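You operate a simulated robot arm through the tools that you are given. There is no shell and no other tool. Be economical: measure what you need, move in short steps, check, and stop when the job is done.

You are at the controls of a simulated robot arm. One attempt, no reset.

Task
Brush the crumbs on the wooden box into the bits drawer and shut it.
Fine: spill none; the red brush goes back.

The check looks at the end state, three seconds after you hand in, the way a careful person would. Anything else that was tipped, shoved, dropped, spilled or broken makes it a failure.

Robot
A 6-joint arm with a two-finger parallel gripper, fixed in place. Base frame: the origin is at the foot of the arm, x ahead of it, y to its left, z up. Lengths are in mm, angles in degrees, forces in N, time in s.
With the tool pointing down near the work surface it reaches from about 100 to 540 mm from the base axis. Its first joint turns from -66.0 to 66.0 degrees. Payload 2.45 kg.
Tool frame: the origin (TCP) lies between the finger pads and is the grasp point; the fingertips stand 24 mm ahead of it; z points along the fingers, y is the line along which they close. Largest opening 68 mm; finger width 17, thickness 10; the body of the gripper, 40 by 70 mm, starts 41 mm behind the TCP.
Orientation is that of the tool frame in the base frame, as [roll, pitch, yaw] about the fixed x, y, z axes, in that order (R = Rz(yaw) Ry(pitch) Rx(roll)). With the fingers straight down and closing along the base's y, the tool's x points along the base's -x, its y along +y and its z along -z.

Tools
- The arm moves only by the tool servo_tool. Its arguments are lists of equal length, an entry for each row: "fingers": the finger opening in mm, from 0 to 68; "translation": the shift along the base's x, y, z in mm, a list of three; "rotation": the turn, a rotation vector about the base's x, y, z in degrees, a list of three. In form: {"fingers": [fingers, ...], "translation": [[tx, ty, tz], ...], "rotation": [[rx, ry, rz], ...]}. A call has 1 to 8 rows; each row is the pose to reach, as a shift and turn from the pose commanded when the call began. Each row takes 0.2 s and may step no farther than 50 mm and 8.6 degrees from the row before; otherwise, or with a gripper value out of range, the whole call is refused. Where a pose cannot be reached the arm comes as near as it can. A force on the tool above 60 N (or 10 N above the force at the start of the call, whichever is more), or a blocked arm, ends the call early, and 0.2 s more pass. Each finger travels about 108 mm/s and halts on what it meets, pressing with about 34 N; the grip force reading is that of the motor and also rises with nothing between the fingers. The clock runs only during rows and for 0.2 s after the last one: add rows that repeat a pose to give the fingers time. It gives the time, the measured TCP pose, the force on the tool (base axes), the opening and the grip force at its end, in the units of the frame above (readings bear some noise).
- Cameras (640 x 400 px; columns grow to the right, rows downward): "scene" is fixed at [148.4, 419.8, 1431.9]; the picture's right is [-0.86, -0.50, 0.00], its down [-0.42, 0.72, -0.55] and it looks along [0.28, -0.48, -0.84] (base axes); focal length 355 px, centre (320, 200). "wrist" rides on the gripper at [84, 11, -75] in the tool frame; the picture's right is [-0.13, 0.99, 0.00], its down [-0.60, -0.08, -0.79] and it looks along [-0.79, -0.10, 0.61] (tool axes); focal length 251 px, centre (320, 200). There is no depth. A picture from a camera that has moved, and an enlarged one, comes with that camera's place and axes in the base frame and with its lens.
- camera(camera): a new picture of that camera. No time passes.
- close_up(camera, box): a new picture of the part [left, top, right, bottom] of that camera's present view, enlarged. No time passes.
- hand_in(): hands the job in; it is judged then, once.

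Work in short steps. Places have to be worked out from the pictures, the camera data and where the tool is seen: move nearer, look again, correct. Check each grasp and each placing, and mend what went wrong. You have 120 turns and 64 pictures in all, those below and enlarged ones among them. Open the gripper and draw the arm clear of the work before you hand the job in, unless the task says otherwise; then end with one line.

The tools are called after "Emit:" by a JSON object that holds its "api" and its "payload". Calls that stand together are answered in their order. servo_tool: Moves the arm, as the interface text tells. Its arguments: {"type":"object","properties":{"fingers":{"type":"array"},"translation":{"type":"array"},"rotation":{"type":"array"}},"required":["fingers","translation","rotation"]} The other tools are called the same way: camera (camera) takes a picture; close_up (camera, box) takes an enlarged picture of a part of a camera's view; hand_in () hands the job in.

At the start:

```text
t: 0.0
eef_pos: [432.6, 14.8, 888.2]
orientation: [179.9, 0.0, 180.0]
contact_force: [0.0, -0.3, 0.1]
finger_gap: 68.0
grasp_force: 0.0
```

scene: 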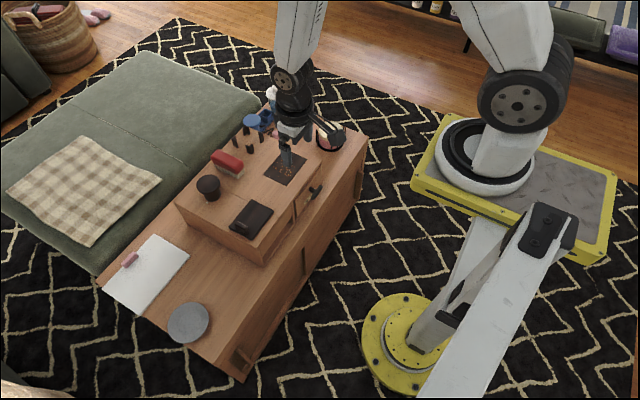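
wrist: 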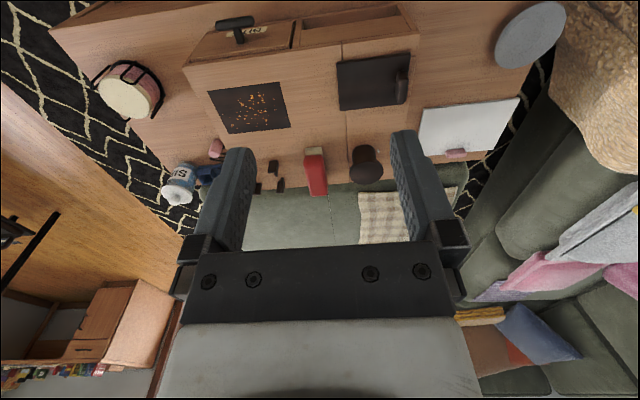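

I begin by looking closer at the work area from both cameras.

Emit:
{"api": "close_up", "payload": {"camera": "scene", "box": [160, 80, 380, 280]}}

Emit:
{"api": "close_up", "payload": {"camera": "wrist", "box": [80, 0, 420, 210]}}

```text
2.00 times, centred on (270, 180) of scene
camera zoom: at [148.4, 419.8, 1431.9], right [-0.86, -0.5, 0.0], down [-0.42, 0.72, -0.55], along [0.28, -0.48, -0.84], focal length 710 px, centre (420, 240)
```

zoom: 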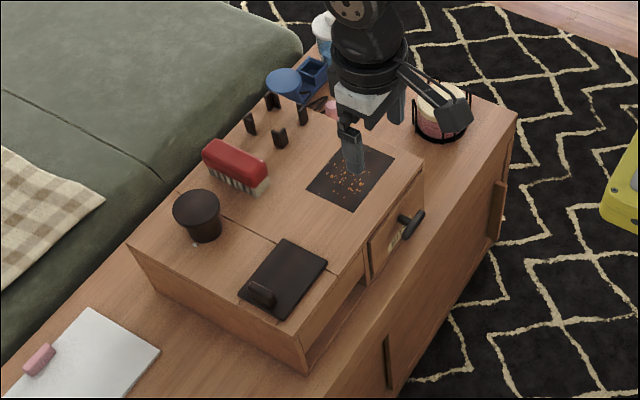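

```text
1.88 times, centred on (250, 105) of wrist
camera zoom: at [348.7, 26.8, 963.7], right [0.13, 0.99, 0.0], down [0.6, -0.08, 0.79], along [0.79, -0.1, -0.61], focal length 473 px, centre (452, 379)
```

zoom: 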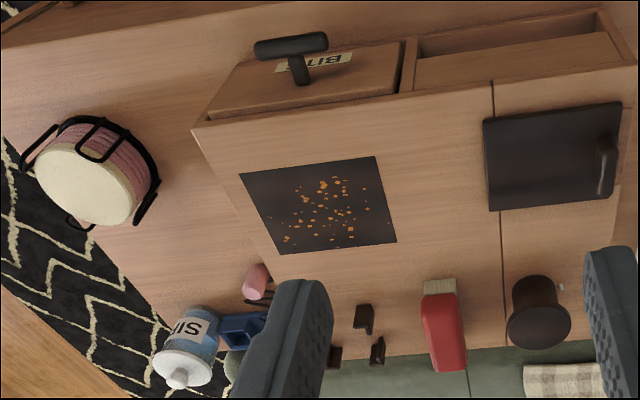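

I need better geometry. Back up and lower the wrist camera so that the box front is seen from a known baseline.

Emit:
{"api": "servo_tool", "payload": {"fingers": [68, 68, 68, 68], "translation": [[-30, -10, -35], [-60, -20, -70], [-90, -30, -105], [-120, -40, -140]], "rotation": [[0, 0, 0], [0, 0, 0], [0, 0, 0], [0, 0, 0]]}}

Emit:
{"api": "camera", "payload": {"camera": "wrist"}}

Emit:
{"api": "camera", "payload": {"camera": "scene"}}

```text
t: 1.0
eef_pos: [312.8, -24.0, 748.0]
orientation: [-180.0, 0.1, -179.9]
contact_force: [1.0, -0.1, 0.1]
finger_gap: 68.4
grasp_force: 0.0
```

```text
59 pictures are left
camera wrist: at [228.7, -13.5, 822.9], right [0.13, 0.99, 0.0], down [0.6, -0.08, 0.79], along [0.79, -0.1, -0.61], focal length 251 px, centre (320, 200)
```

wrist: 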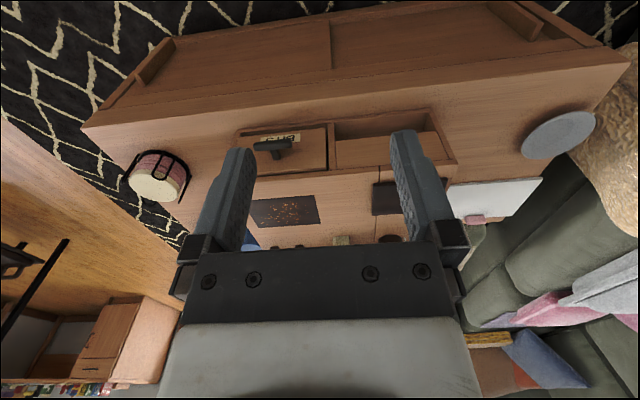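

```text
58 pictures are left
```

scene: 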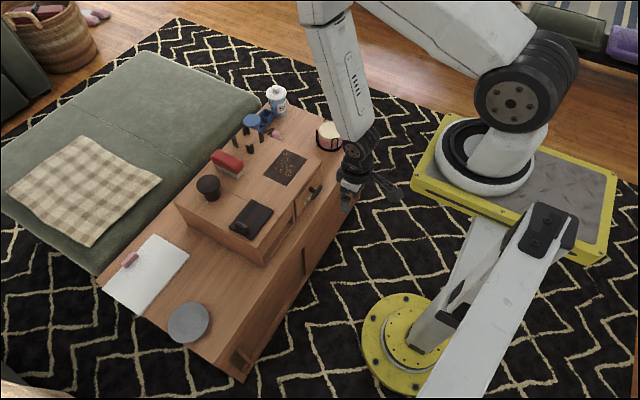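

Fingers no longer cover the scene; take enlargements for detail and measurement.

Emit:
{"api": "close_up", "payload": {"camera": "wrist", "box": [220, 110, 470, 260]}}

Emit:
{"api": "close_up", "payload": {"camera": "scene", "box": [200, 80, 360, 180]}}

Emit:
{"api": "close_up", "payload": {"camera": "scene", "box": [170, 165, 330, 265]}}

```text
2.56 times, centred on (345, 185) of wrist
camera zoom: at [228.7, -13.5, 822.9], right [0.13, 0.99, 0.0], down [0.6, -0.08, 0.79], along [0.79, -0.1, -0.61], focal length 644 px, centre (256, 238)
```

zoom: 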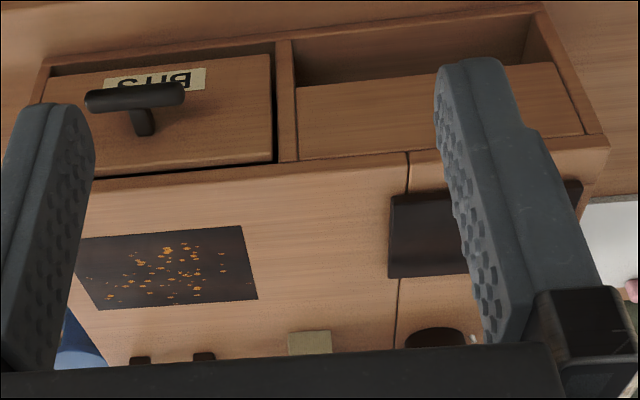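

```text
4.00 times, centred on (280, 130) of scene
camera zoom: at [148.4, 419.9, 1431.9], right [-0.86, -0.5, 0.0], down [-0.42, 0.72, -0.55], along [0.28, -0.48, -0.84], focal length 1420 px, centre (480, 480)
```

zoom: 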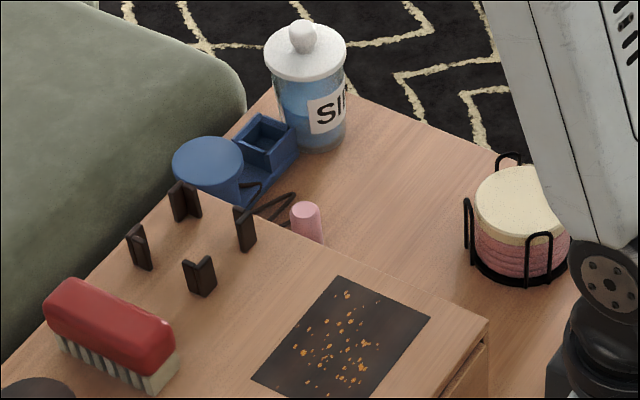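

```text
4.00 times, centred on (250, 215) of scene
camera zoom: at [148.4, 419.9, 1431.9], right [-0.86, -0.5, 0.0], down [-0.42, 0.72, -0.55], along [0.28, -0.48, -0.84], focal length 1420 px, centre (600, 140)
```

zoom: 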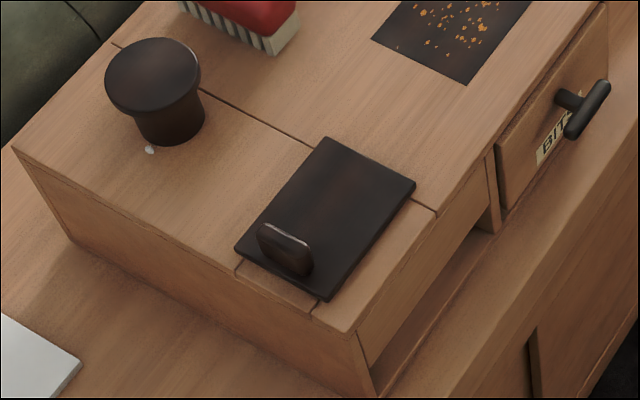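

Triangulated: box top z≈571, front edge x≈500, mat x 542–629, y −186…−64, handle bar centre ≈(468,−117,528), brush far away near x≈710. First I turn the gripper 90° and approach above the drawer handle.

Emit:
{"api": "servo_tool", "payload": {"fingers": [60, 50, 40, 30, 28, 28, 28, 28], "translation": [[15, -10, 0], [30, -20, 0], [45, -30, 0], [60, -40, -10], [75, -50, -20], [90, -60, -30], [105, -70, -40], [120, -78, -50]], "rotation": [[0, 0, -8.5], [0, 0, -17], [0, 0, -25.5], [0, 0, -34], [0, 0, -42.5], [0, 0, -51], [0, 0, -59.5], [0, 0, -68]]}}

Emit:
{"api": "servo_tool", "payload": {"fingers": [28, 28, 28, 28], "translation": [[10, 0, -10], [20, 0, -20], [30, 0, -40], [35, 0, -58]], "rotation": [[0, 0, -8], [0, 0, -16], [0, 0, -22], [0, 0, -22]]}}

Emit:
{"api": "camera", "payload": {"camera": "wrist"}}

Emit:
{"api": "close_up", "payload": {"camera": "scene", "box": [200, 80, 400, 205]}}

```text
t: 2.8
eef_pos: [433.4, -103.0, 697.8]
orientation: [179.9, 0.0, 111.9]
contact_force: [-0.7, -0.8, 0.0]
finger_gap: 28.2
grasp_force: 0.0
```

```text
t: 3.8
eef_pos: [469.5, -103.1, 640.2]
orientation: [180.0, 0.0, 89.8]
contact_force: [1.2, 0.9, 0.2]
finger_gap: 27.9
grasp_force: 0.2
```

```text
54 pictures are left
camera wrist: at [480.1, -18.3, 715.4], right [0.99, -0.13, 0.0], down [-0.08, -0.6, 0.79], along [-0.1, -0.79, -0.61], focal length 251 px, centre (320, 200)
```

wrist: 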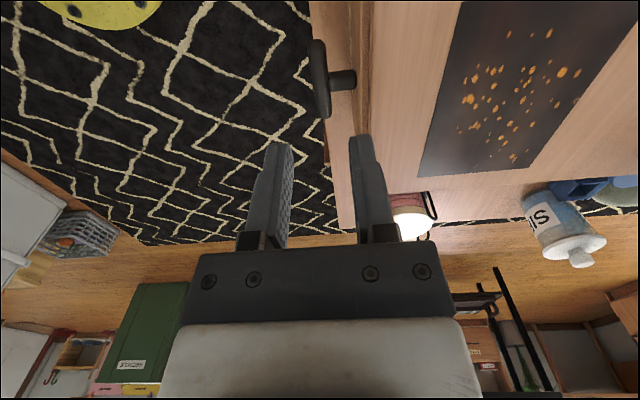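

```text
3.20 times, centred on (300, 142) of scene
camera zoom: at [148.4, 419.8, 1431.9], right [-0.86, -0.5, 0.0], down [-0.42, 0.72, -0.55], along [0.28, -0.48, -0.84], focal length 1136 px, centre (384, 384)
```

zoom: 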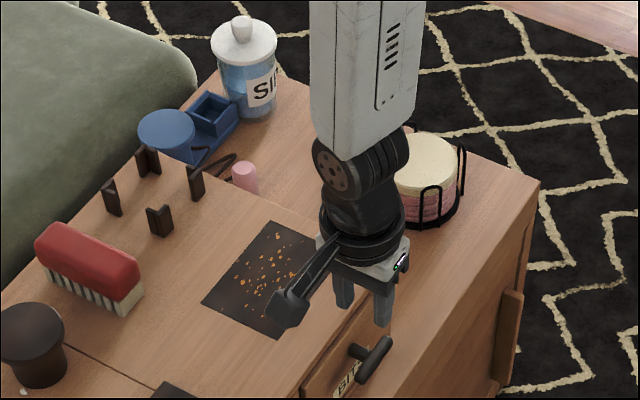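

Bar confirmed at about (468, −115, 528) with stem at y≈−115. I descend with one finger behind the bar at y≈−101, staying just above the box top with the gripper body.

Emit:
{"api": "servo_tool", "payload": {"fingers": [28, 28, 28, 28], "translation": [[-2, 2, -30], [-2, 2, -60], [-2, 2, -85], [-2, 2, -100]], "rotation": [[0, 0, 0], [0, 0, 0], [0, 0, 0], [0, 0, 0]]}}

Emit:
{"api": "camera", "payload": {"camera": "wrist"}}

Emit:
{"api": "close_up", "payload": {"camera": "scene", "box": [240, 130, 400, 230]}}

```text
t: 4.8
eef_pos: [463.4, -99.6, 540.3]
orientation: [180.0, 0.0, 90.0]
contact_force: [0.4, -1.1, 0.2]
finger_gap: 28.0
grasp_force: 0.1
```

```text
52 pictures are left
camera wrist: at [474.4, -14.6, 615.0], right [0.99, -0.13, 0.0], down [-0.08, -0.6, 0.79], along [-0.1, -0.79, -0.61], focal length 251 px, centre (320, 200)
```

wrist: 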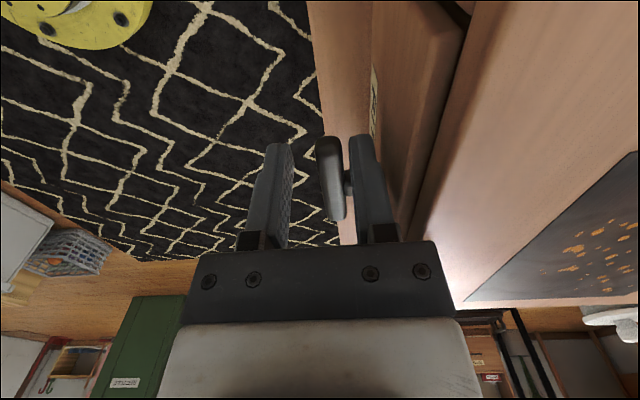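

```text
4.00 times, centred on (320, 180) of scene
camera zoom: at [148.4, 419.8, 1431.9], right [-0.86, -0.5, 0.0], down [-0.42, 0.72, -0.55], along [0.28, -0.48, -0.84], focal length 1420 px, centre (320, 280)
```

zoom: 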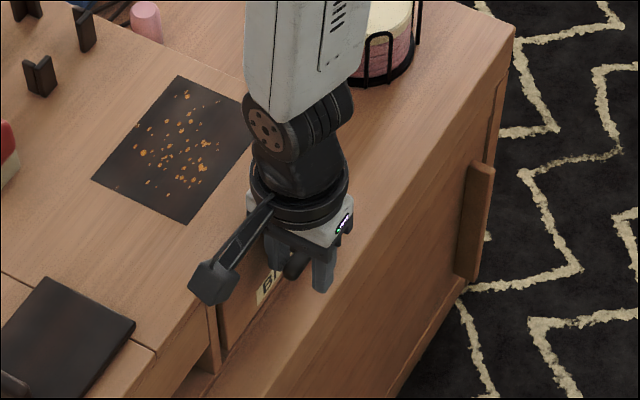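

The bar is between the fingers, clear of the front. Close on it.

Emit:
{"api": "servo_tool", "payload": {"fingers": [20, 10, 4, 4], "translation": [[0, 0, -2], [0, 0, -2], [0, 0, -2], [0, 0, -2]], "rotation": [[0, 0, 0], [0, 0, 0], [0, 0, 0], [0, 0, 0]]}}

```text
t: 5.8
eef_pos: [463.7, -100.4, 538.1]
orientation: [179.9, 0.0, 90.0]
contact_force: [0.9, -0.2, 3.6]
finger_gap: 12.6
grasp_force: 32.7
```

Gripped a 12.6 mm bar. Pull toward −x in small steps.

Emit:
{"api": "servo_tool", "payload": {"fingers": [4, 4, 4, 4, 4, 4], "translation": [[-8, 0, 0], [-18, 0, 0], [-30, 0, 0], [-42, 0, 0], [-55, 0, 0], [-65, 0, 0]], "rotation": [[0, 0, 0], [0, 0, 0], [0, 0, 0], [0, 0, 0], [0, 0, 0], [0, 0, 0]]}}

Emit:
{"api": "camera", "payload": {"camera": "wrist"}}

Emit:
{"api": "close_up", "payload": {"camera": "scene", "box": [240, 130, 400, 230]}}

```text
t: 7.2
eef_pos: [400.3, -99.3, 538.2]
orientation: [-180.0, 0.1, 89.9]
contact_force: [-0.8, 3.3, 0.2]
finger_gap: 12.7
grasp_force: 32.4
```

```text
50 pictures are left
camera wrist: at [410.9, -15.4, 613.9], right [0.99, -0.13, 0.0], down [-0.08, -0.6, 0.79], along [-0.1, -0.79, -0.61], focal length 251 px, centre (320, 200)
```

wrist: 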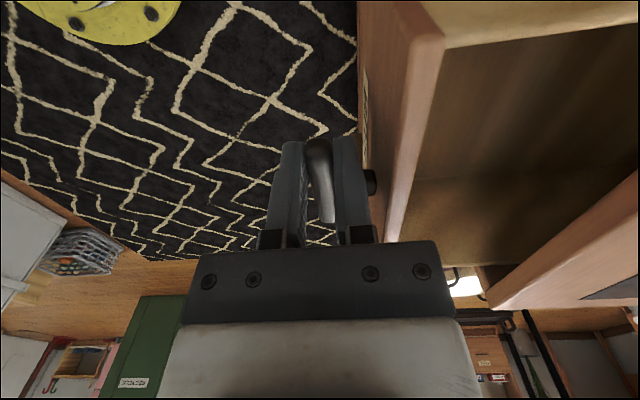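

```text
4.00 times, centred on (320, 180) of scene
camera zoom: at [148.6, 419.8, 1431.9], right [-0.86, -0.5, 0.0], down [-0.42, 0.72, -0.55], along [0.28, -0.48, -0.84], focal length 1420 px, centre (320, 280)
```

zoom: 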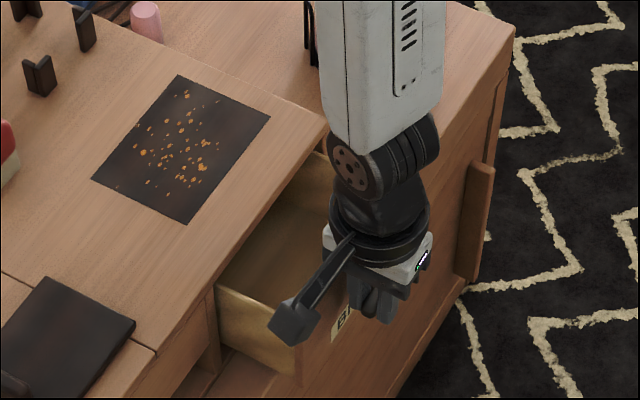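

Drawer opens smoothly by 65 mm. A bit more for a safe catching area, then release and lift.

Emit:
{"api": "servo_tool", "payload": {"fingers": [4, 4, 4, 28, 28], "translation": [[-10, 0, 0], [-20, 0, 0], [-25, 0, 0], [-25, 0, 0], [-25, 0, 0]], "rotation": [[0, 0, 0], [0, 0, 0], [0, 0, 0], [0, 0, 0], [0, 0, 0]]}}

Emit:
{"api": "servo_tool", "payload": {"fingers": [28, 28, 28, 40, 40], "translation": [[0, 0, 30], [0, 0, 70], [0, 0, 115], [0, 15, 160], [0, 30, 200]], "rotation": [[0, 0, 0], [0, 0, 0], [0, 0, 0], [0, 0, -8], [0, 0, -16]]}}

Emit:
{"api": "close_up", "payload": {"camera": "scene", "box": [200, 100, 400, 225]}}

```text
t: 8.4
eef_pos: [375.3, -100.5, 539.6]
orientation: [179.8, 0.0, 89.9]
contact_force: [-0.7, -0.1, -0.7]
finger_gap: 28.0
grasp_force: 0.0
```

```text
t: 9.6
eef_pos: [373.9, -67.4, 740.2]
orientation: [-180.0, 0.0, 73.9]
contact_force: [0.8, -0.3, -0.1]
finger_gap: 40.0
grasp_force: 0.0
```

```text
3.20 times, centred on (300, 162) of scene
camera zoom: at [148.4, 419.8, 1431.9], right [-0.86, -0.5, 0.0], down [-0.42, 0.72, -0.55], along [0.28, -0.48, -0.84], focal length 1136 px, centre (384, 320)
```

zoom: 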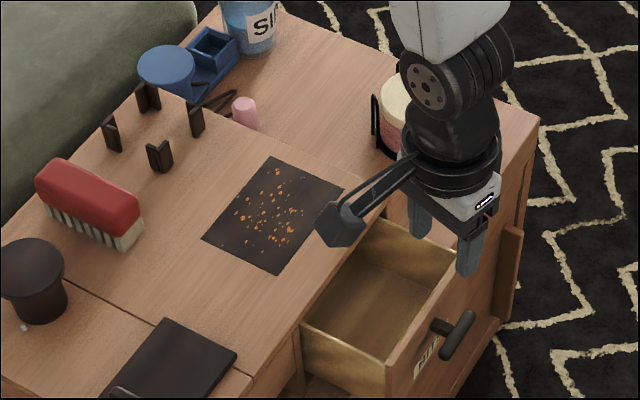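

Drawer is open and level. Now continue the yaw to 0° so the camera sits on the far/upper side when I tilt the tool forward for reach.

Emit:
{"api": "servo_tool", "payload": {"fingers": [44, 50, 60, 60, 60, 60, 60, 60], "translation": [[0, 5, 5], [0, 10, 10], [0, 15, 15], [0, 20, 20], [0, 25, 20], [0, 30, 20], [0, 35, 20], [0, 40, 20]], "rotation": [[0, 0, -8.5], [0, 0, -17], [0, 0, -25.5], [0, 0, -34], [0, 0, -42.5], [0, 0, -51], [0, 0, -59.5], [0, 0, -68]]}}

Emit:
{"api": "servo_tool", "payload": {"fingers": [60], "translation": [[0, 0, 0]], "rotation": [[0, 0, -5.9]]}}

Emit:
{"api": "servo_tool", "payload": {"fingers": [60, 60, 60, 60, 60, 60], "translation": [[20, 0, 0], [45, 0, 0], [70, 0, 0], [95, 0, 0], [120, 0, 0], [150, 0, 0]], "rotation": [[0, -7.5, 0], [0, -15, 0], [0, -22.5, 0], [0, -30, 0], [0, -37.5, 0], [0, -45, 0]]}}

Emit:
{"api": "camera", "payload": {"camera": "wrist"}}

```text
t: 11.4
eef_pos: [373.4, -30.7, 758.9]
orientation: [179.8, 0.0, 5.9]
contact_force: [-0.9, 0.0, -0.6]
finger_gap: 59.8
grasp_force: 0.1
```

```text
t: 11.8
eef_pos: [374.3, -29.7, 758.3]
orientation: [179.9, 0.0, 0.0]
contact_force: [-0.5, 0.0, 0.0]
finger_gap: 60.0
grasp_force: 0.0
```

```text
t: 13.2
eef_pos: [519.6, -49.1, 757.8]
orientation: [173.4, -44.8, 5.8]
contact_force: [0.0, -0.2, -0.9]
finger_gap: 59.9
grasp_force: 0.1
out of reach, approached as far as the arm can: row 1, 2, 3, 4, 5, 6
```

```text
47 pictures are left
camera wrist: at [525.8, -50.6, 869.9], right [-0.07, -1.0, -0.01], down [-0.99, 0.07, 0.13], along [-0.13, 0.02, -0.99], focal length 251 px, centre (320, 200)
```

wrist: 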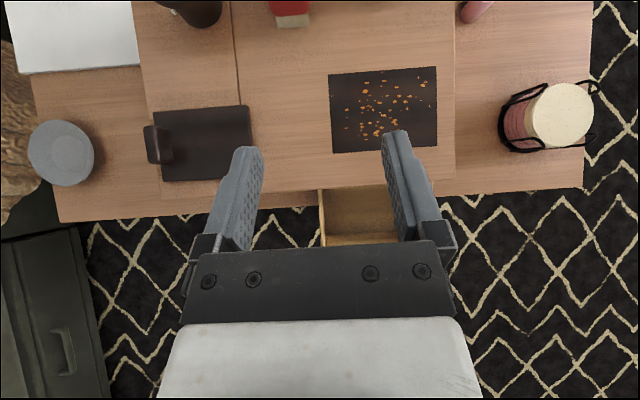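

The tilt almost works, but with a small deviation (some joint at its limit). I test a small positive yaw to see whether that side is free.

Emit:
{"api": "servo_tool", "payload": {"fingers": [60, 60], "translation": [[0, 0, 0], [0, 0, 0]], "rotation": [[0, 0, 6], [0, 0, 12]]}}

```text
t: 13.8
eef_pos: [518.5, -49.9, 758.2]
orientation: [173.4, -44.7, 17.8]
contact_force: [0.9, -0.2, -0.8]
finger_gap: 60.2
grasp_force: 0.0
```

Positive yaw is free. I now level the roll to 180 and move toward y=−30 to find what's reachable.

Emit:
{"api": "servo_tool", "payload": {"fingers": [60, 60, 60], "translation": [[0, 10, 0], [10, 20, 0], [20, 20, 0]], "rotation": [[4.5, 1.4, 4.65], [4.5, 1.4, 4.65], [4.5, 1.4, 4.65]]}}

Emit:
{"api": "servo_tool", "payload": {"fingers": [60, 60, 60], "translation": [[0, 0, 0], [0, 0, 0], [0, 0, 0]], "rotation": [[0, 0, -4], [0, 0, -8], [0, 0, -12]]}}

```text
t: 14.6
eef_pos: [514.0, -31.9, 752.0]
orientation: [177.7, -44.8, 19.7]
contact_force: [-0.2, -0.4, -0.3]
finger_gap: 60.1
grasp_force: 0.0
out of reach, approached as far as the arm can: row 1, 2, 3
```

```text
t: 15.4
eef_pos: [494.1, -46.0, 748.9]
orientation: [176.7, -44.6, 8.9]
contact_force: [-0.4, -0.5, 0.2]
finger_gap: 59.6
grasp_force: 0.1
out of reach, approached as far as the arm can: row 1, 2, 3
```

This flipped orientation runs into a wrist limit. I untilt and turn back to the original yaw (180°), where the wrist has its full range, and test the forward tilt there.

Emit:
{"api": "servo_tool", "payload": {"fingers": [60, 60, 60, 60, 60, 60], "translation": [[-20, 5, 5], [-40, 10, 10], [-60, 15, 15], [-80, 15, 15], [-100, 20, 20], [-110, 20, 20]], "rotation": [[0, 7.4, 0], [0, 14.8, 0], [0, 22.2, 0], [0, 29.6, 0], [0, 37, 0], [0, 44, 0]]}}

Emit:
{"api": "servo_tool", "payload": {"fingers": [60, 60, 60, 60, 60, 60, 60, 60], "translation": [[0, 0, 0], [0, 0, 0], [0, 0, 0], [0, 0, 0], [0, 0, 0], [0, 0, 0], [0, 0, 0], [0, 0, 0]], "rotation": [[0, 0, 8.5], [0, 0, 17], [0, 0, 25.5], [0, 0, 34], [0, 0, 42.5], [0, 0, 51], [0, 0, 59.5], [0, 0, 68]]}}

Emit:
{"api": "servo_tool", "payload": {"fingers": [60, 60, 60, 60, 60, 60, 60, 60], "translation": [[0, 0, 0], [0, 0, 0], [0, 0, 0], [0, 0, 0], [0, 0, 0], [0, 0, 0], [0, 0, 0], [0, 0, 0]], "rotation": [[0, 0, 8.5], [0, 0, 17], [0, 0, 25.5], [0, 0, 34], [0, 0, 42.5], [0, 0, 51], [0, 0, 59.5], [0, 0, 68]]}}

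```text
t: 16.8
eef_pos: [375.7, -39.7, 767.0]
orientation: [-179.1, -0.5, 4.7]
contact_force: [-0.1, 0.1, 0.0]
finger_gap: 60.1
grasp_force: 0.1
out of reach, approached as far as the arm can: row 1, 2, 3, 4, 5, 6
```

```text
t: 18.6
eef_pos: [376.7, -41.1, 767.0]
orientation: [-179.2, -0.6, 72.9]
contact_force: [-1.0, -0.8, -0.4]
finger_gap: 60.2
grasp_force: 0.0
```

```text
t: 20.4
eef_pos: [376.8, -41.0, 766.4]
orientation: [-179.2, -0.6, 140.9]
contact_force: [0.1, 0.0, 0.5]
finger_gap: 60.1
grasp_force: 0.1
```

Emit:
{"api": "servo_tool", "payload": {"fingers": [60, 60, 60, 60, 60], "translation": [[0, 0, 0], [0, 5, 0], [0, 5, 0], [0, 10, 0], [0, 10, 0]], "rotation": [[0, 0, 8.5], [0, 0, 17], [0, 0, 25.5], [0, 0, 34], [0, 0, 39]]}}

Emit:
{"api": "servo_tool", "payload": {"fingers": [60, 60, 60, 60, 60, 60], "translation": [[20, 0, 0], [45, 0, 0], [70, 0, 0], [95, 0, 0], [130, 0, 0], [170, 0, 0]], "rotation": [[0, -7.5, 0], [0, -15, 0], [0, -22.5, 0], [0, -30, 0], [0, -37.5, 0], [0, -45, 0]]}}

Emit:
{"api": "servo_tool", "payload": {"fingers": [60, 60, 60], "translation": [[40, 0, 0], [80, 0, 0], [110, 0, 0]], "rotation": [[0, 0, 0], [0, 0, 0], [0, 0, 0]]}}

```text
t: 21.6
eef_pos: [378.0, -30.9, 766.8]
orientation: [-179.2, -0.7, 179.8]
contact_force: [-0.2, -0.5, 0.4]
finger_gap: 60.0
grasp_force: 0.1
```

```text
t: 23.0
eef_pos: [547.1, -31.6, 768.2]
orientation: [-179.5, 44.5, 179.5]
contact_force: [0.5, -0.1, 0.9]
finger_gap: 60.5
grasp_force: 0.1
```

```text
t: 23.8
eef_pos: [657.6, -33.1, 766.0]
orientation: [-179.4, 44.3, 179.5]
contact_force: [1.2, 1.4, -0.1]
finger_gap: 60.0
grasp_force: 0.1
```

The reach is fine this way. Check both views.

Emit:
{"api": "camera", "payload": {"camera": "wrist"}}

Emit:
{"api": "close_up", "payload": {"camera": "scene", "box": [180, 80, 340, 180]}}

```text
46 pictures are left
camera wrist: at [545.0, -19.5, 760.4], right [0.11, 0.99, 0.08], down [-0.12, -0.07, 0.99], along [0.99, -0.12, 0.11], focal length 251 px, centre (320, 200)
```

wrist: 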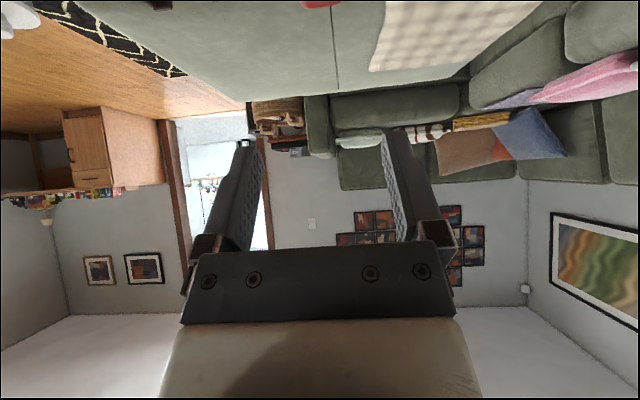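

```text
4.00 times, centred on (260, 130) of scene
camera zoom: at [148.4, 419.8, 1431.9], right [-0.86, -0.5, 0.0], down [-0.42, 0.72, -0.55], along [0.28, -0.48, -0.84], focal length 1420 px, centre (560, 480)
```

zoom: 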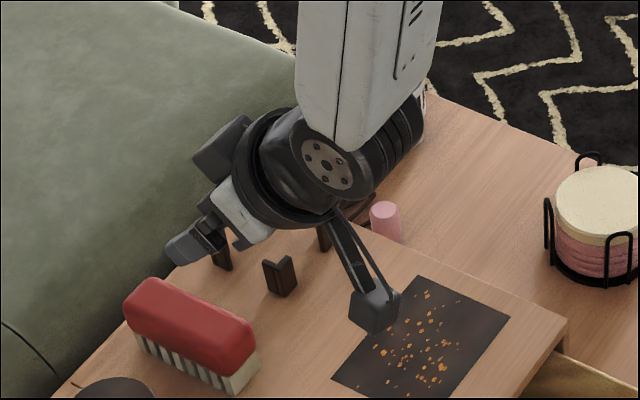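

Triangulated brush: x≈686–780, centre y≈−31, z 571–617, lengthwise along x. I reduce the tilt to ~35° (camera clearance) and test reach above the grip point x≈715.

Emit:
{"api": "servo_tool", "payload": {"fingers": [66, 66, 66, 66, 66], "translation": [[20, 2, 0], [40, 2, 0], [57, 2, -20], [57, 2, -50], [57, 2, -76]], "rotation": [[0, 5, 0], [0, 9.3, 0], [0, 9.3, 0], [0, 9.3, 0], [0, 9.3, 0]]}}

Emit:
{"api": "close_up", "payload": {"camera": "scene", "box": [180, 80, 340, 180]}}

Emit:
{"api": "camera", "payload": {"camera": "wrist"}}

```text
t: 25.0
eef_pos: [713.1, -27.8, 688.0]
orientation: [-179.4, 35.0, 179.6]
contact_force: [0.1, -0.2, -0.6]
finger_gap: 66.1
grasp_force: 0.0
```

```text
4.00 times, centred on (260, 130) of scene
camera zoom: at [148.4, 419.8, 1431.9], right [-0.86, -0.5, 0.0], down [-0.42, 0.72, -0.55], along [0.28, -0.48, -0.84], focal length 1420 px, centre (560, 480)
```

zoom: 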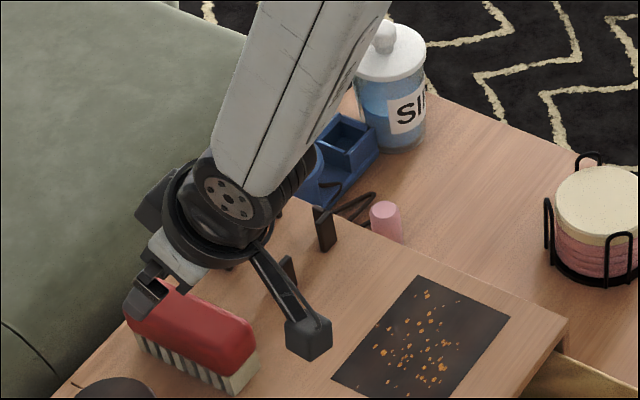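

```text
43 pictures are left
camera wrist: at [602.0, -14.6, 701.2], right [0.12, 0.99, 0.07], down [0.04, -0.07, 1.0], along [0.99, -0.12, -0.05], focal length 251 px, centre (320, 200)
```

wrist: 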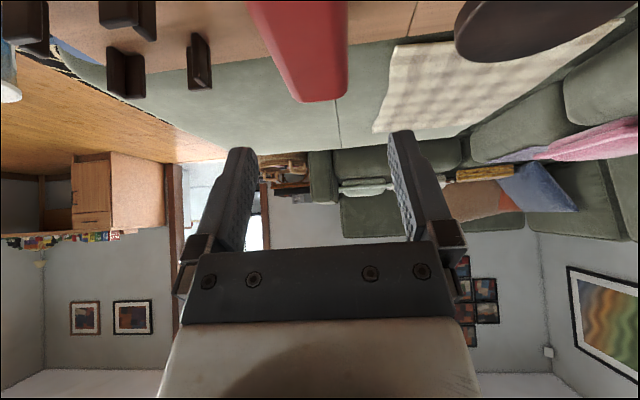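

Brush centreline y≈−31 confirmed. Shift 3 mm and descend to grip height.

Emit:
{"api": "servo_tool", "payload": {"fingers": [66, 66, 66, 66, 66], "translation": [[3, -3, -25], [3, -3, -45], [3, -3, -62], [3, -3, -75], [3, -3, -84]], "rotation": [[0, 0, 0], [0, 0, 0], [0, 0, 0], [0, 0, 0], [0, 0, 0]]}}

Emit:
{"api": "camera", "payload": {"camera": "wrist"}}

Emit:
{"api": "close_up", "payload": {"camera": "scene", "box": [180, 100, 340, 200]}}

```text
t: 26.2
eef_pos: [715.1, -29.7, 612.7]
orientation: [-179.5, 35.0, 179.7]
contact_force: [-0.2, 0.2, -0.3]
finger_gap: 65.7
grasp_force: 0.0
out of reach, approached as far as the arm can: row 5
```

```text
42 pictures are left
camera wrist: at [604.1, -16.8, 625.9], right [0.12, 0.99, 0.07], down [0.04, -0.07, 1.0], along [0.99, -0.11, -0.05], focal length 251 px, centre (320, 200)
```

wrist: 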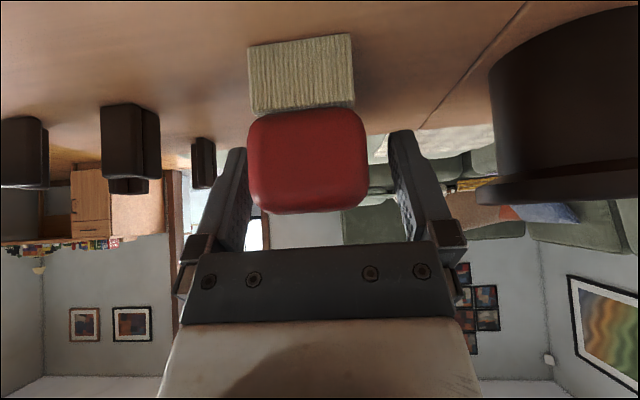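

```text
4.00 times, centred on (260, 150) of scene
camera zoom: at [148.4, 419.8, 1431.9], right [-0.86, -0.5, 0.0], down [-0.42, 0.72, -0.55], along [0.28, -0.48, -0.84], focal length 1420 px, centre (560, 400)
```

zoom: 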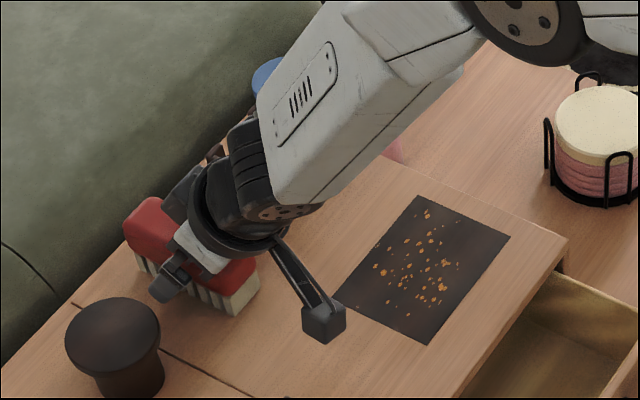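

Fingers straddle the red handle (red spans z≈592–625). Grip here.

Emit:
{"api": "servo_tool", "payload": {"fingers": [50, 36, 25, 20, 20], "translation": [[0, 0, 0], [0, 0, 0], [0, 0, 0], [0, 0, 0], [0, 0, 0]], "rotation": [[0, 0, 0], [0, 0, 0], [0, 0, 0], [0, 0, 0], [0, 0, 0]]}}

Emit:
{"api": "servo_tool", "payload": {"fingers": [20, 20, 20], "translation": [[-2, 0, 10], [-4, 0, 25], [-5, 0, 40]], "rotation": [[0, 0, 0], [0, 0, 0], [0, 0, 0]]}}

Emit:
{"api": "camera", "payload": {"camera": "wrist"}}

Emit:
{"api": "close_up", "payload": {"camera": "scene", "box": [180, 80, 340, 180]}}

```text
t: 27.4
eef_pos: [715.0, -30.5, 613.5]
orientation: [-179.6, 35.1, 179.6]
contact_force: [-0.3, -0.5, 0.6]
finger_gap: 39.9
grasp_force: 34.0
```

```text
t: 28.2
eef_pos: [711.2, -31.5, 654.2]
orientation: [-179.4, 34.9, 179.6]
contact_force: [-0.8, -0.7, -0.3]
finger_gap: 39.6
grasp_force: 34.4
out of reach, approached as far as the arm can: row 1
```

```text
40 pictures are left
camera wrist: at [599.7, -17.8, 667.0], right [0.12, 0.99, 0.07], down [0.04, -0.07, 1.0], along [0.99, -0.12, -0.05], focal length 251 px, centre (320, 200)
```

wrist: 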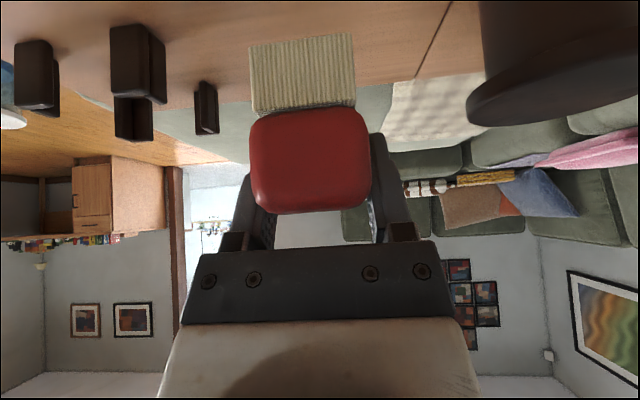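

```text
4.00 times, centred on (260, 130) of scene
camera zoom: at [148.5, 419.8, 1431.9], right [-0.86, -0.5, 0.0], down [-0.42, 0.72, -0.55], along [0.28, -0.48, -0.84], focal length 1420 px, centre (560, 480)
```

zoom: 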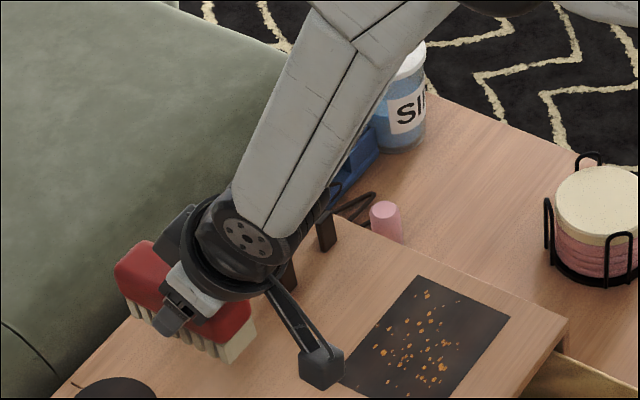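

The brush is firmly held (40 mm wide). Plan: turn it broadside (length along y), lean it slightly for reach, set it down behind the crumbs, and pull toward −x into the drawer. First pull back, lift and yaw −90°.

Emit:
{"api": "servo_tool", "payload": {"fingers": [20, 20, 20, 20, 20, 20, 20, 20], "translation": [[-20, -5, 20], [-40, -10, 37], [-65, -20, 40], [-90, -35, 40], [-100, -45, 40], [-105, -55, 40], [-105, -60, 40], [-105, -65, 40]], "rotation": [[0, 0, 0], [0, 0, -8.5], [0, 0, -17], [0, 0, -25.5], [0, 0, -34], [0, 0, -42.5], [0, 0, -51], [0, 0, -59.5]]}}

Emit:
{"api": "servo_tool", "payload": {"fingers": [20, 20, 20, 20, 20], "translation": [[0, 0, 0], [0, 0, 0], [0, 0, 0], [0, 0, 0], [0, 0, 0]], "rotation": [[0, 0, -8.5], [0, 0, -17], [0, 0, -25.5], [0, 0, -34], [0, 0, -40.5]]}}

Emit:
{"api": "close_up", "payload": {"camera": "scene", "box": [180, 70, 372, 190]}}

```text
t: 30.0
eef_pos: [607.1, -95.8, 694.8]
orientation: [-179.4, 35.1, 120.1]
contact_force: [0.0, 0.4, -1.4]
finger_gap: 40.0
grasp_force: 33.9
```

```text
t: 31.2
eef_pos: [607.1, -96.9, 694.3]
orientation: [-179.4, 34.9, 79.5]
contact_force: [1.1, -0.4, -1.8]
finger_gap: 39.7
grasp_force: 34.0
```

```text
3.33 times, centred on (276, 130) of scene
camera zoom: at [148.4, 419.8, 1431.9], right [-0.86, -0.5, 0.0], down [-0.42, 0.72, -0.55], along [0.28, -0.48, -0.84], focal length 1183 px, centre (467, 433)
```

zoom: 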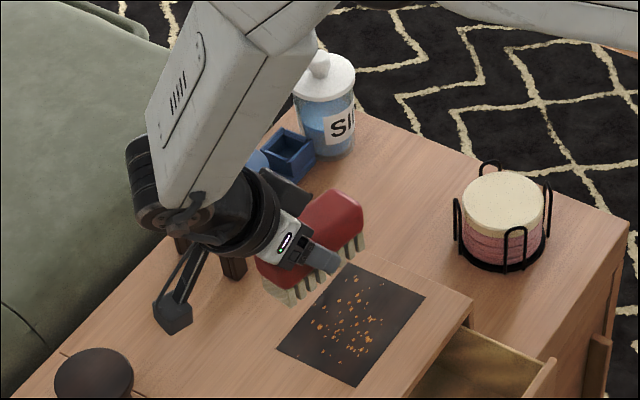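

Broadside orientation works. Now test reach behind the crumbs at x≈650, y≈−110, still high.

Emit:
{"api": "servo_tool", "payload": {"fingers": [20, 20, 20, 20], "translation": [[20, -6, 0], [43, -13, 0], [43, -13, -20], [43, -13, -35]], "rotation": [[0, 0, 5], [0, 0, 5], [0, 0, 5], [0, 0, 5]]}}

Emit:
{"api": "close_up", "payload": {"camera": "scene", "box": [180, 70, 372, 190]}}

Emit:
{"api": "camera", "payload": {"camera": "wrist"}}

```text
t: 32.2
eef_pos: [649.6, -111.1, 658.1]
orientation: [-179.4, 35.0, 84.6]
contact_force: [0.7, -0.6, -1.6]
finger_gap: 39.7
grasp_force: 34.0
```

```text
3.33 times, centred on (276, 130) of scene
camera zoom: at [148.5, 419.8, 1431.9], right [-0.86, -0.5, 0.0], down [-0.42, 0.72, -0.55], along [0.28, -0.48, -0.84], focal length 1183 px, centre (467, 433)
```

zoom: 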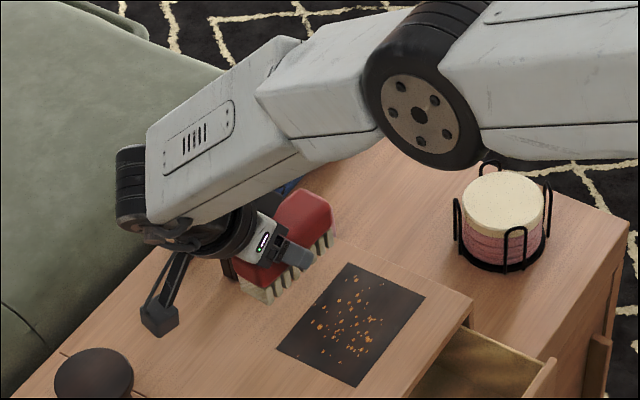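

```text
36 pictures are left
camera wrist: at [672.2, -0.2, 670.7], right [0.98, -0.2, 0.07], down [-0.07, -0.03, 1.0], along [-0.2, -0.98, -0.05], focal length 251 px, centre (320, 200)
```

wrist: 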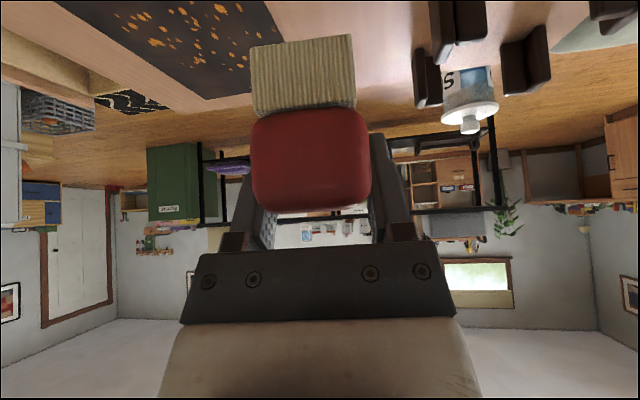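

The view shows the brush just behind the mat and clear of the brackets. Lower it onto the box top.

Emit:
{"api": "servo_tool", "payload": {"fingers": [20, 20, 20, 20], "translation": [[0, 0, -15], [0, 0, -30], [0, 0, -38], [0, 0, -43]], "rotation": [[0, 0, 0], [0, 0, 0], [0, 0, 0], [0, 0, 0]]}}

Emit:
{"api": "camera", "payload": {"camera": "wrist"}}

```text
t: 33.2
eef_pos: [638.4, -108.3, 629.2]
orientation: [-179.5, 35.0, 84.5]
contact_force: [1.3, 0.3, -1.0]
finger_gap: 39.7
grasp_force: 34.3
out of reach, approached as far as the arm can: row 1, 2, 3, 4
```

```text
35 pictures are left
camera wrist: at [659.5, 2.9, 642.5], right [0.98, -0.2, 0.07], down [-0.07, -0.03, 1.0], along [-0.2, -0.98, -0.05], focal length 251 px, centre (320, 200)
```

wrist: 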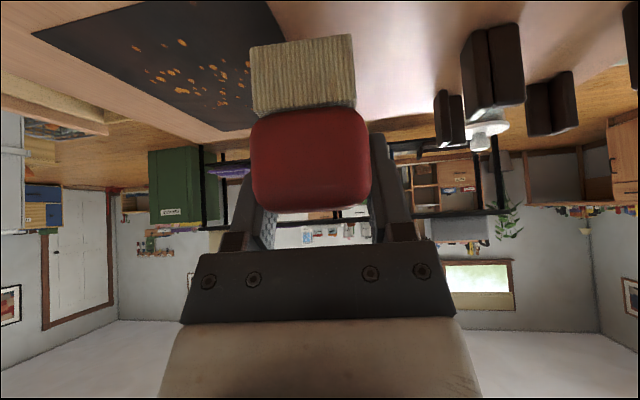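

Slightly out of reach; I lean the tool forward ~16° (brush rolls onto its near edge) which brings the wrist back within reach.

Emit:
{"api": "servo_tool", "payload": {"fingers": [20, 20, 20, 20], "translation": [[2, 0, 12], [2, 0, 18], [2, 0, 12], [2, 0, 2]], "rotation": [[0, -8, 0], [0, -16, 0], [0, -16, 0], [0, -16, 0]]}}

Emit:
{"api": "camera", "payload": {"camera": "wrist"}}

```text
t: 34.2
eef_pos: [641.1, -107.7, 631.3]
orientation: [161.6, 32.1, 74.1]
contact_force: [0.9, -0.5, -1.0]
finger_gap: 39.7
grasp_force: 33.8
```

```text
34 pictures are left
camera wrist: at [658.4, 3.9, 649.8], right [0.92, -0.2, 0.33], down [-0.35, -0.03, 0.94], along [-0.18, -0.98, -0.1], focal length 251 px, centre (320, 200)
```

wrist: 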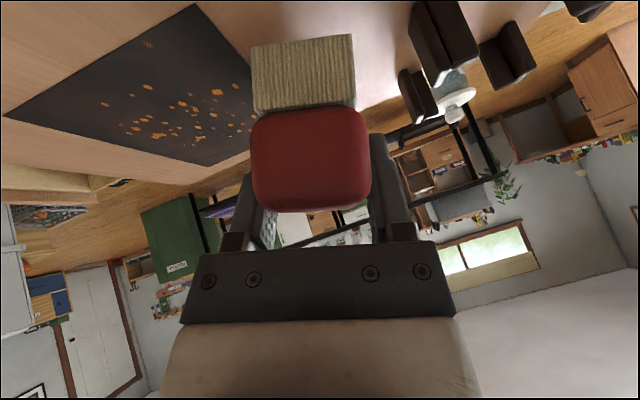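

Reachable now. The low edge should be ~14 mm above the surface at x≈630; lower gently.

Emit:
{"api": "servo_tool", "payload": {"fingers": [20, 20, 20], "translation": [[2, -2, -6], [2, -2, -10], [2, -2, -13]], "rotation": [[0, 0, 0], [0, 0, 0], [0, 0, 0]]}}

Emit:
{"api": "camera", "payload": {"camera": "wrist"}}

Emit:
{"api": "close_up", "payload": {"camera": "scene", "box": [190, 90, 350, 190]}}

```text
t: 35.0
eef_pos: [642.6, -109.3, 617.6]
orientation: [161.7, 32.0, 74.0]
contact_force: [-0.6, -0.1, -0.4]
finger_gap: 39.8
grasp_force: 34.2
```

```text
33 pictures are left
camera wrist: at [660.7, 1.4, 636.9], right [0.92, -0.21, 0.33], down [-0.35, -0.03, 0.94], along [-0.18, -0.98, -0.1], focal length 251 px, centre (320, 200)
```

wrist: 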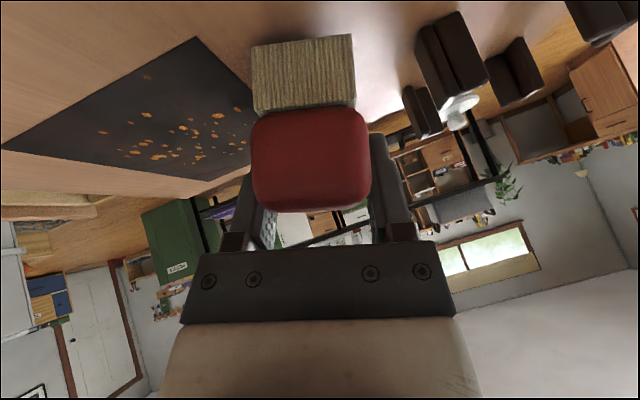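

```text
4.00 times, centred on (270, 140) of scene
camera zoom: at [148.5, 419.8, 1431.9], right [-0.86, -0.5, 0.0], down [-0.42, 0.72, -0.55], along [0.28, -0.48, -0.84], focal length 1420 px, centre (520, 440)
```

zoom: 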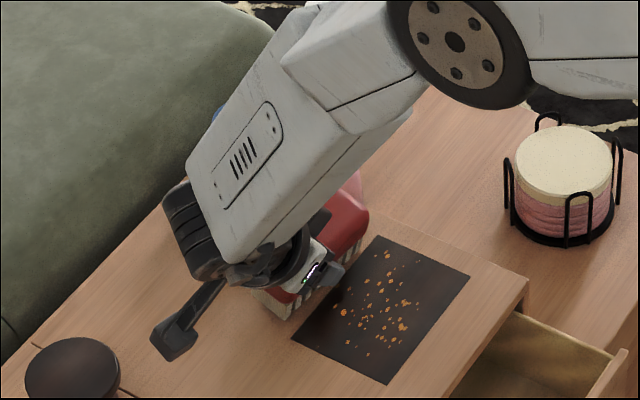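

Near contact. Press down a couple more millimetres, checking force.

Emit:
{"api": "servo_tool", "payload": {"fingers": [20, 20], "translation": [[0, 0, -1.5], [0, 0, -3]], "rotation": [[0, 0, 0], [0, 0, 0]]}}

Emit:
{"api": "close_up", "payload": {"camera": "wrist", "box": [180, 0, 380, 125]}}

```text
t: 35.6
eef_pos: [644.3, -110.3, 616.8]
orientation: [161.5, 32.1, 73.9]
contact_force: [-4.3, 5.2, 16.3]
finger_gap: 39.8
grasp_force: 34.2
```

```text
3.20 times, centred on (280, 62) of wrist
camera zoom: at [661.7, 1.2, 635.1], right [0.92, -0.2, 0.33], down [-0.35, -0.03, 0.94], along [-0.18, -0.98, -0.1], focal length 805 px, centre (448, 640)
```

zoom: 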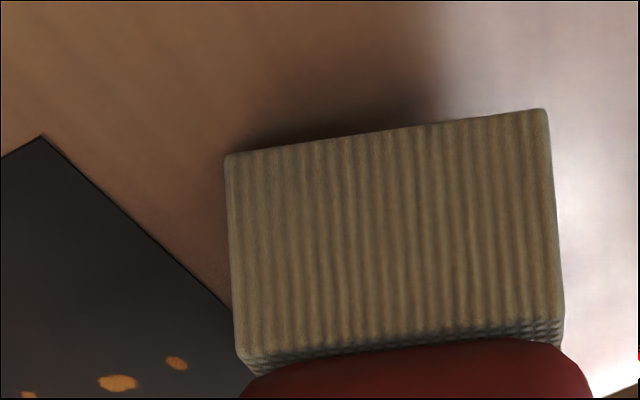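

Contact made (16 N). Ease to a light touch and begin the slow pull toward −x, then look.

Emit:
{"api": "servo_tool", "payload": {"fingers": [20, 20, 20, 20, 20, 20, 20, 20], "translation": [[-3, 0, 1.2], [-9, 0, 1.2], [-16, 0, 1.2], [-23, 0, 1.2], [-30, 0, 1.2], [-37, 0, 1.2], [-44, 0, 1.2], [-50, 0, 1.2]], "rotation": [[0, 0, 0], [0, 0, 0], [0, 0, 0], [0, 0, 0], [0, 0, 0], [0, 0, 0], [0, 0, 0], [0, 0, 0]]}}

Emit:
{"api": "camera", "payload": {"camera": "wrist"}}

Emit:
{"api": "close_up", "payload": {"camera": "scene", "box": [220, 110, 348, 190]}}

```text
t: 37.4
eef_pos: [590.7, -109.4, 615.6]
orientation: [161.6, 32.0, 73.9]
contact_force: [5.5, 0.8, 10.8]
finger_gap: 39.6
grasp_force: 33.7
```

```text
30 pictures are left
camera wrist: at [609.9, 1.3, 635.3], right [0.92, -0.2, 0.33], down [-0.35, -0.03, 0.94], along [-0.18, -0.98, -0.1], focal length 251 px, centre (320, 200)
```

wrist: 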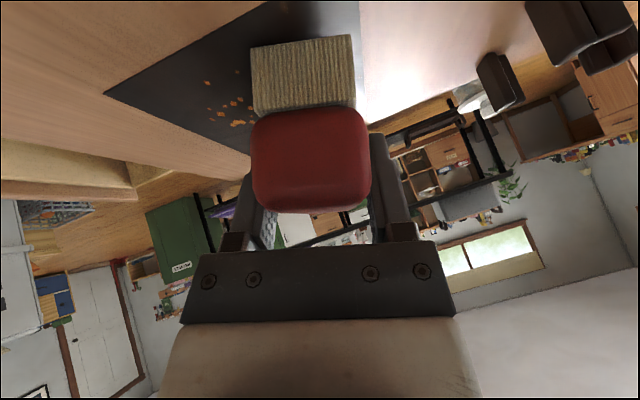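

```text
5.00 times, centred on (284, 150) of scene
camera zoom: at [148.3, 419.9, 1431.9], right [-0.86, -0.5, 0.0], down [-0.42, 0.72, -0.55], along [0.28, -0.48, -0.84], focal length 1775 px, centre (500, 450)
```

zoom: 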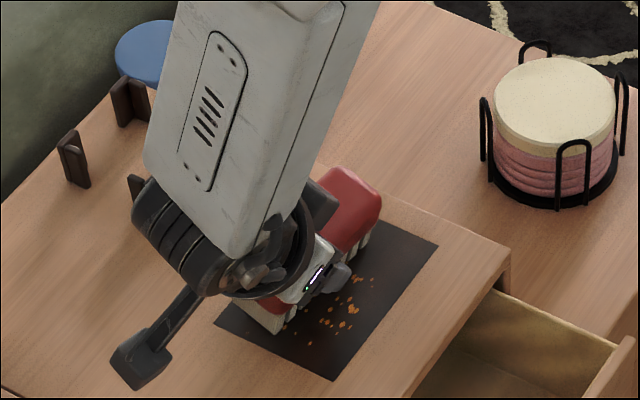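

Crumbs are moving ahead of the brush. Continue the stroke over the front edge.

Emit:
{"api": "servo_tool", "payload": {"fingers": [20, 20, 20, 20, 20, 20, 20, 20], "translation": [[-7, 0, 0], [-14, 0, 0], [-21, 0, 0], [-28, 0, 0], [-35, 0, 0], [-42, 0, 0], [-49, 0, 0], [-56, 0, 0]], "rotation": [[0, 0, 0], [0, 0, 0], [0, 0, 0], [0, 0, 0], [0, 0, 0], [0, 0, 0], [0, 0, 0], [0, 0, 0]]}}

Emit:
{"api": "camera", "payload": {"camera": "wrist"}}

Emit:
{"api": "close_up", "payload": {"camera": "scene", "box": [220, 110, 348, 190]}}

```text
t: 39.2
eef_pos: [538.1, -108.4, 614.8]
orientation: [161.6, 32.1, 74.1]
contact_force: [7.6, 1.6, 16.3]
finger_gap: 39.4
grasp_force: 34.5
```

```text
28 pictures are left
camera wrist: at [555.5, 1.5, 634.9], right [0.92, -0.2, 0.33], down [-0.35, -0.03, 0.94], along [-0.18, -0.98, -0.1], focal length 251 px, centre (320, 200)
```

wrist: 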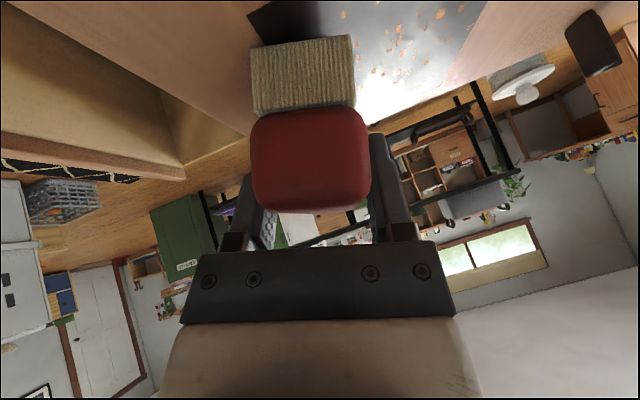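

```text
5.00 times, centred on (284, 150) of scene
camera zoom: at [148.3, 420.0, 1431.9], right [-0.86, -0.5, 0.0], down [-0.42, 0.72, -0.55], along [0.28, -0.48, -0.84], focal length 1775 px, centre (500, 450)
```

zoom: 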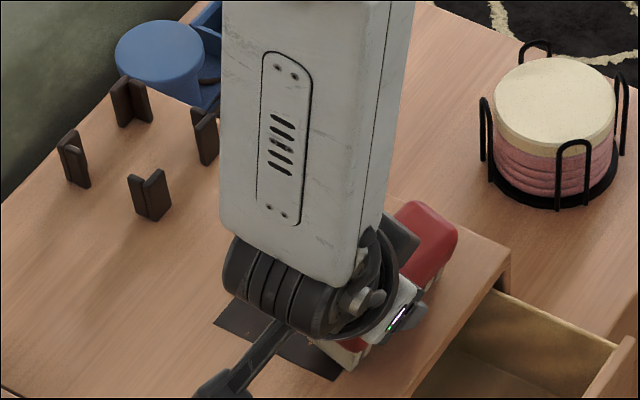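

Some crumbs slipped under/behind. I finish this stroke over the edge first, then look.

Emit:
{"api": "servo_tool", "payload": {"fingers": [20, 20, 20, 20, 20, 20, 20, 20], "translation": [[-7, 0, 0], [-14, 0, 0], [-21, 0, 0], [-28, 0, 0], [-35, 0, 0], [-42, 0, 0], [-48, 0, 0], [-54, 0, 1]], "rotation": [[0, 0, 0], [0, 0, 0], [0, 0, 0], [0, 0, 0], [0, 0, 0], [0, 0, 0], [0, 0, 0], [0, 0, 0]]}}

Emit:
{"api": "servo_tool", "payload": {"fingers": [20, 20, 20, 20], "translation": [[0, 0, 10], [0, 0, 30], [0, 0, 55], [0, 20, 85]], "rotation": [[0, 0, 0], [0, 0, 0], [0, 0, 0], [0, 0, 0]]}}

Emit:
{"api": "camera", "payload": {"camera": "wrist"}}

Emit:
{"api": "close_up", "payload": {"camera": "scene", "box": [220, 110, 380, 210]}}

```text
t: 41.0
eef_pos: [481.0, -108.8, 615.7]
orientation: [161.6, 32.1, 74.2]
contact_force: [0.1, -0.4, -1.1]
finger_gap: 39.9
grasp_force: 33.6
```

```text
t: 42.0
eef_pos: [479.1, -90.4, 700.6]
orientation: [161.8, 32.1, 74.0]
contact_force: [0.4, -0.6, -1.3]
finger_gap: 39.5
grasp_force: 34.1
```

```text
26 pictures are left
camera wrist: at [496.7, 20.5, 719.8], right [0.92, -0.21, 0.33], down [-0.35, -0.03, 0.94], along [-0.18, -0.98, -0.1], focal length 251 px, centre (320, 200)
```

wrist: 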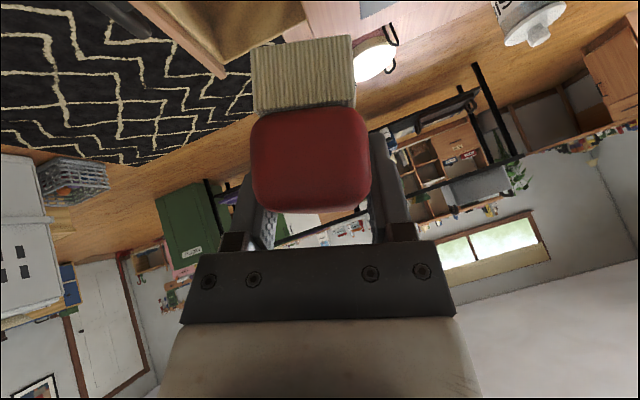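

```text
4.00 times, centred on (300, 160) of scene
camera zoom: at [148.5, 419.8, 1431.9], right [-0.86, -0.5, 0.0], down [-0.42, 0.72, -0.55], along [0.28, -0.48, -0.84], focal length 1420 px, centre (400, 360)
```

zoom: 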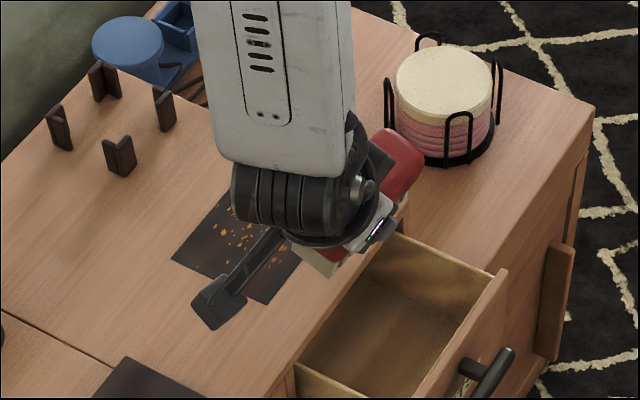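

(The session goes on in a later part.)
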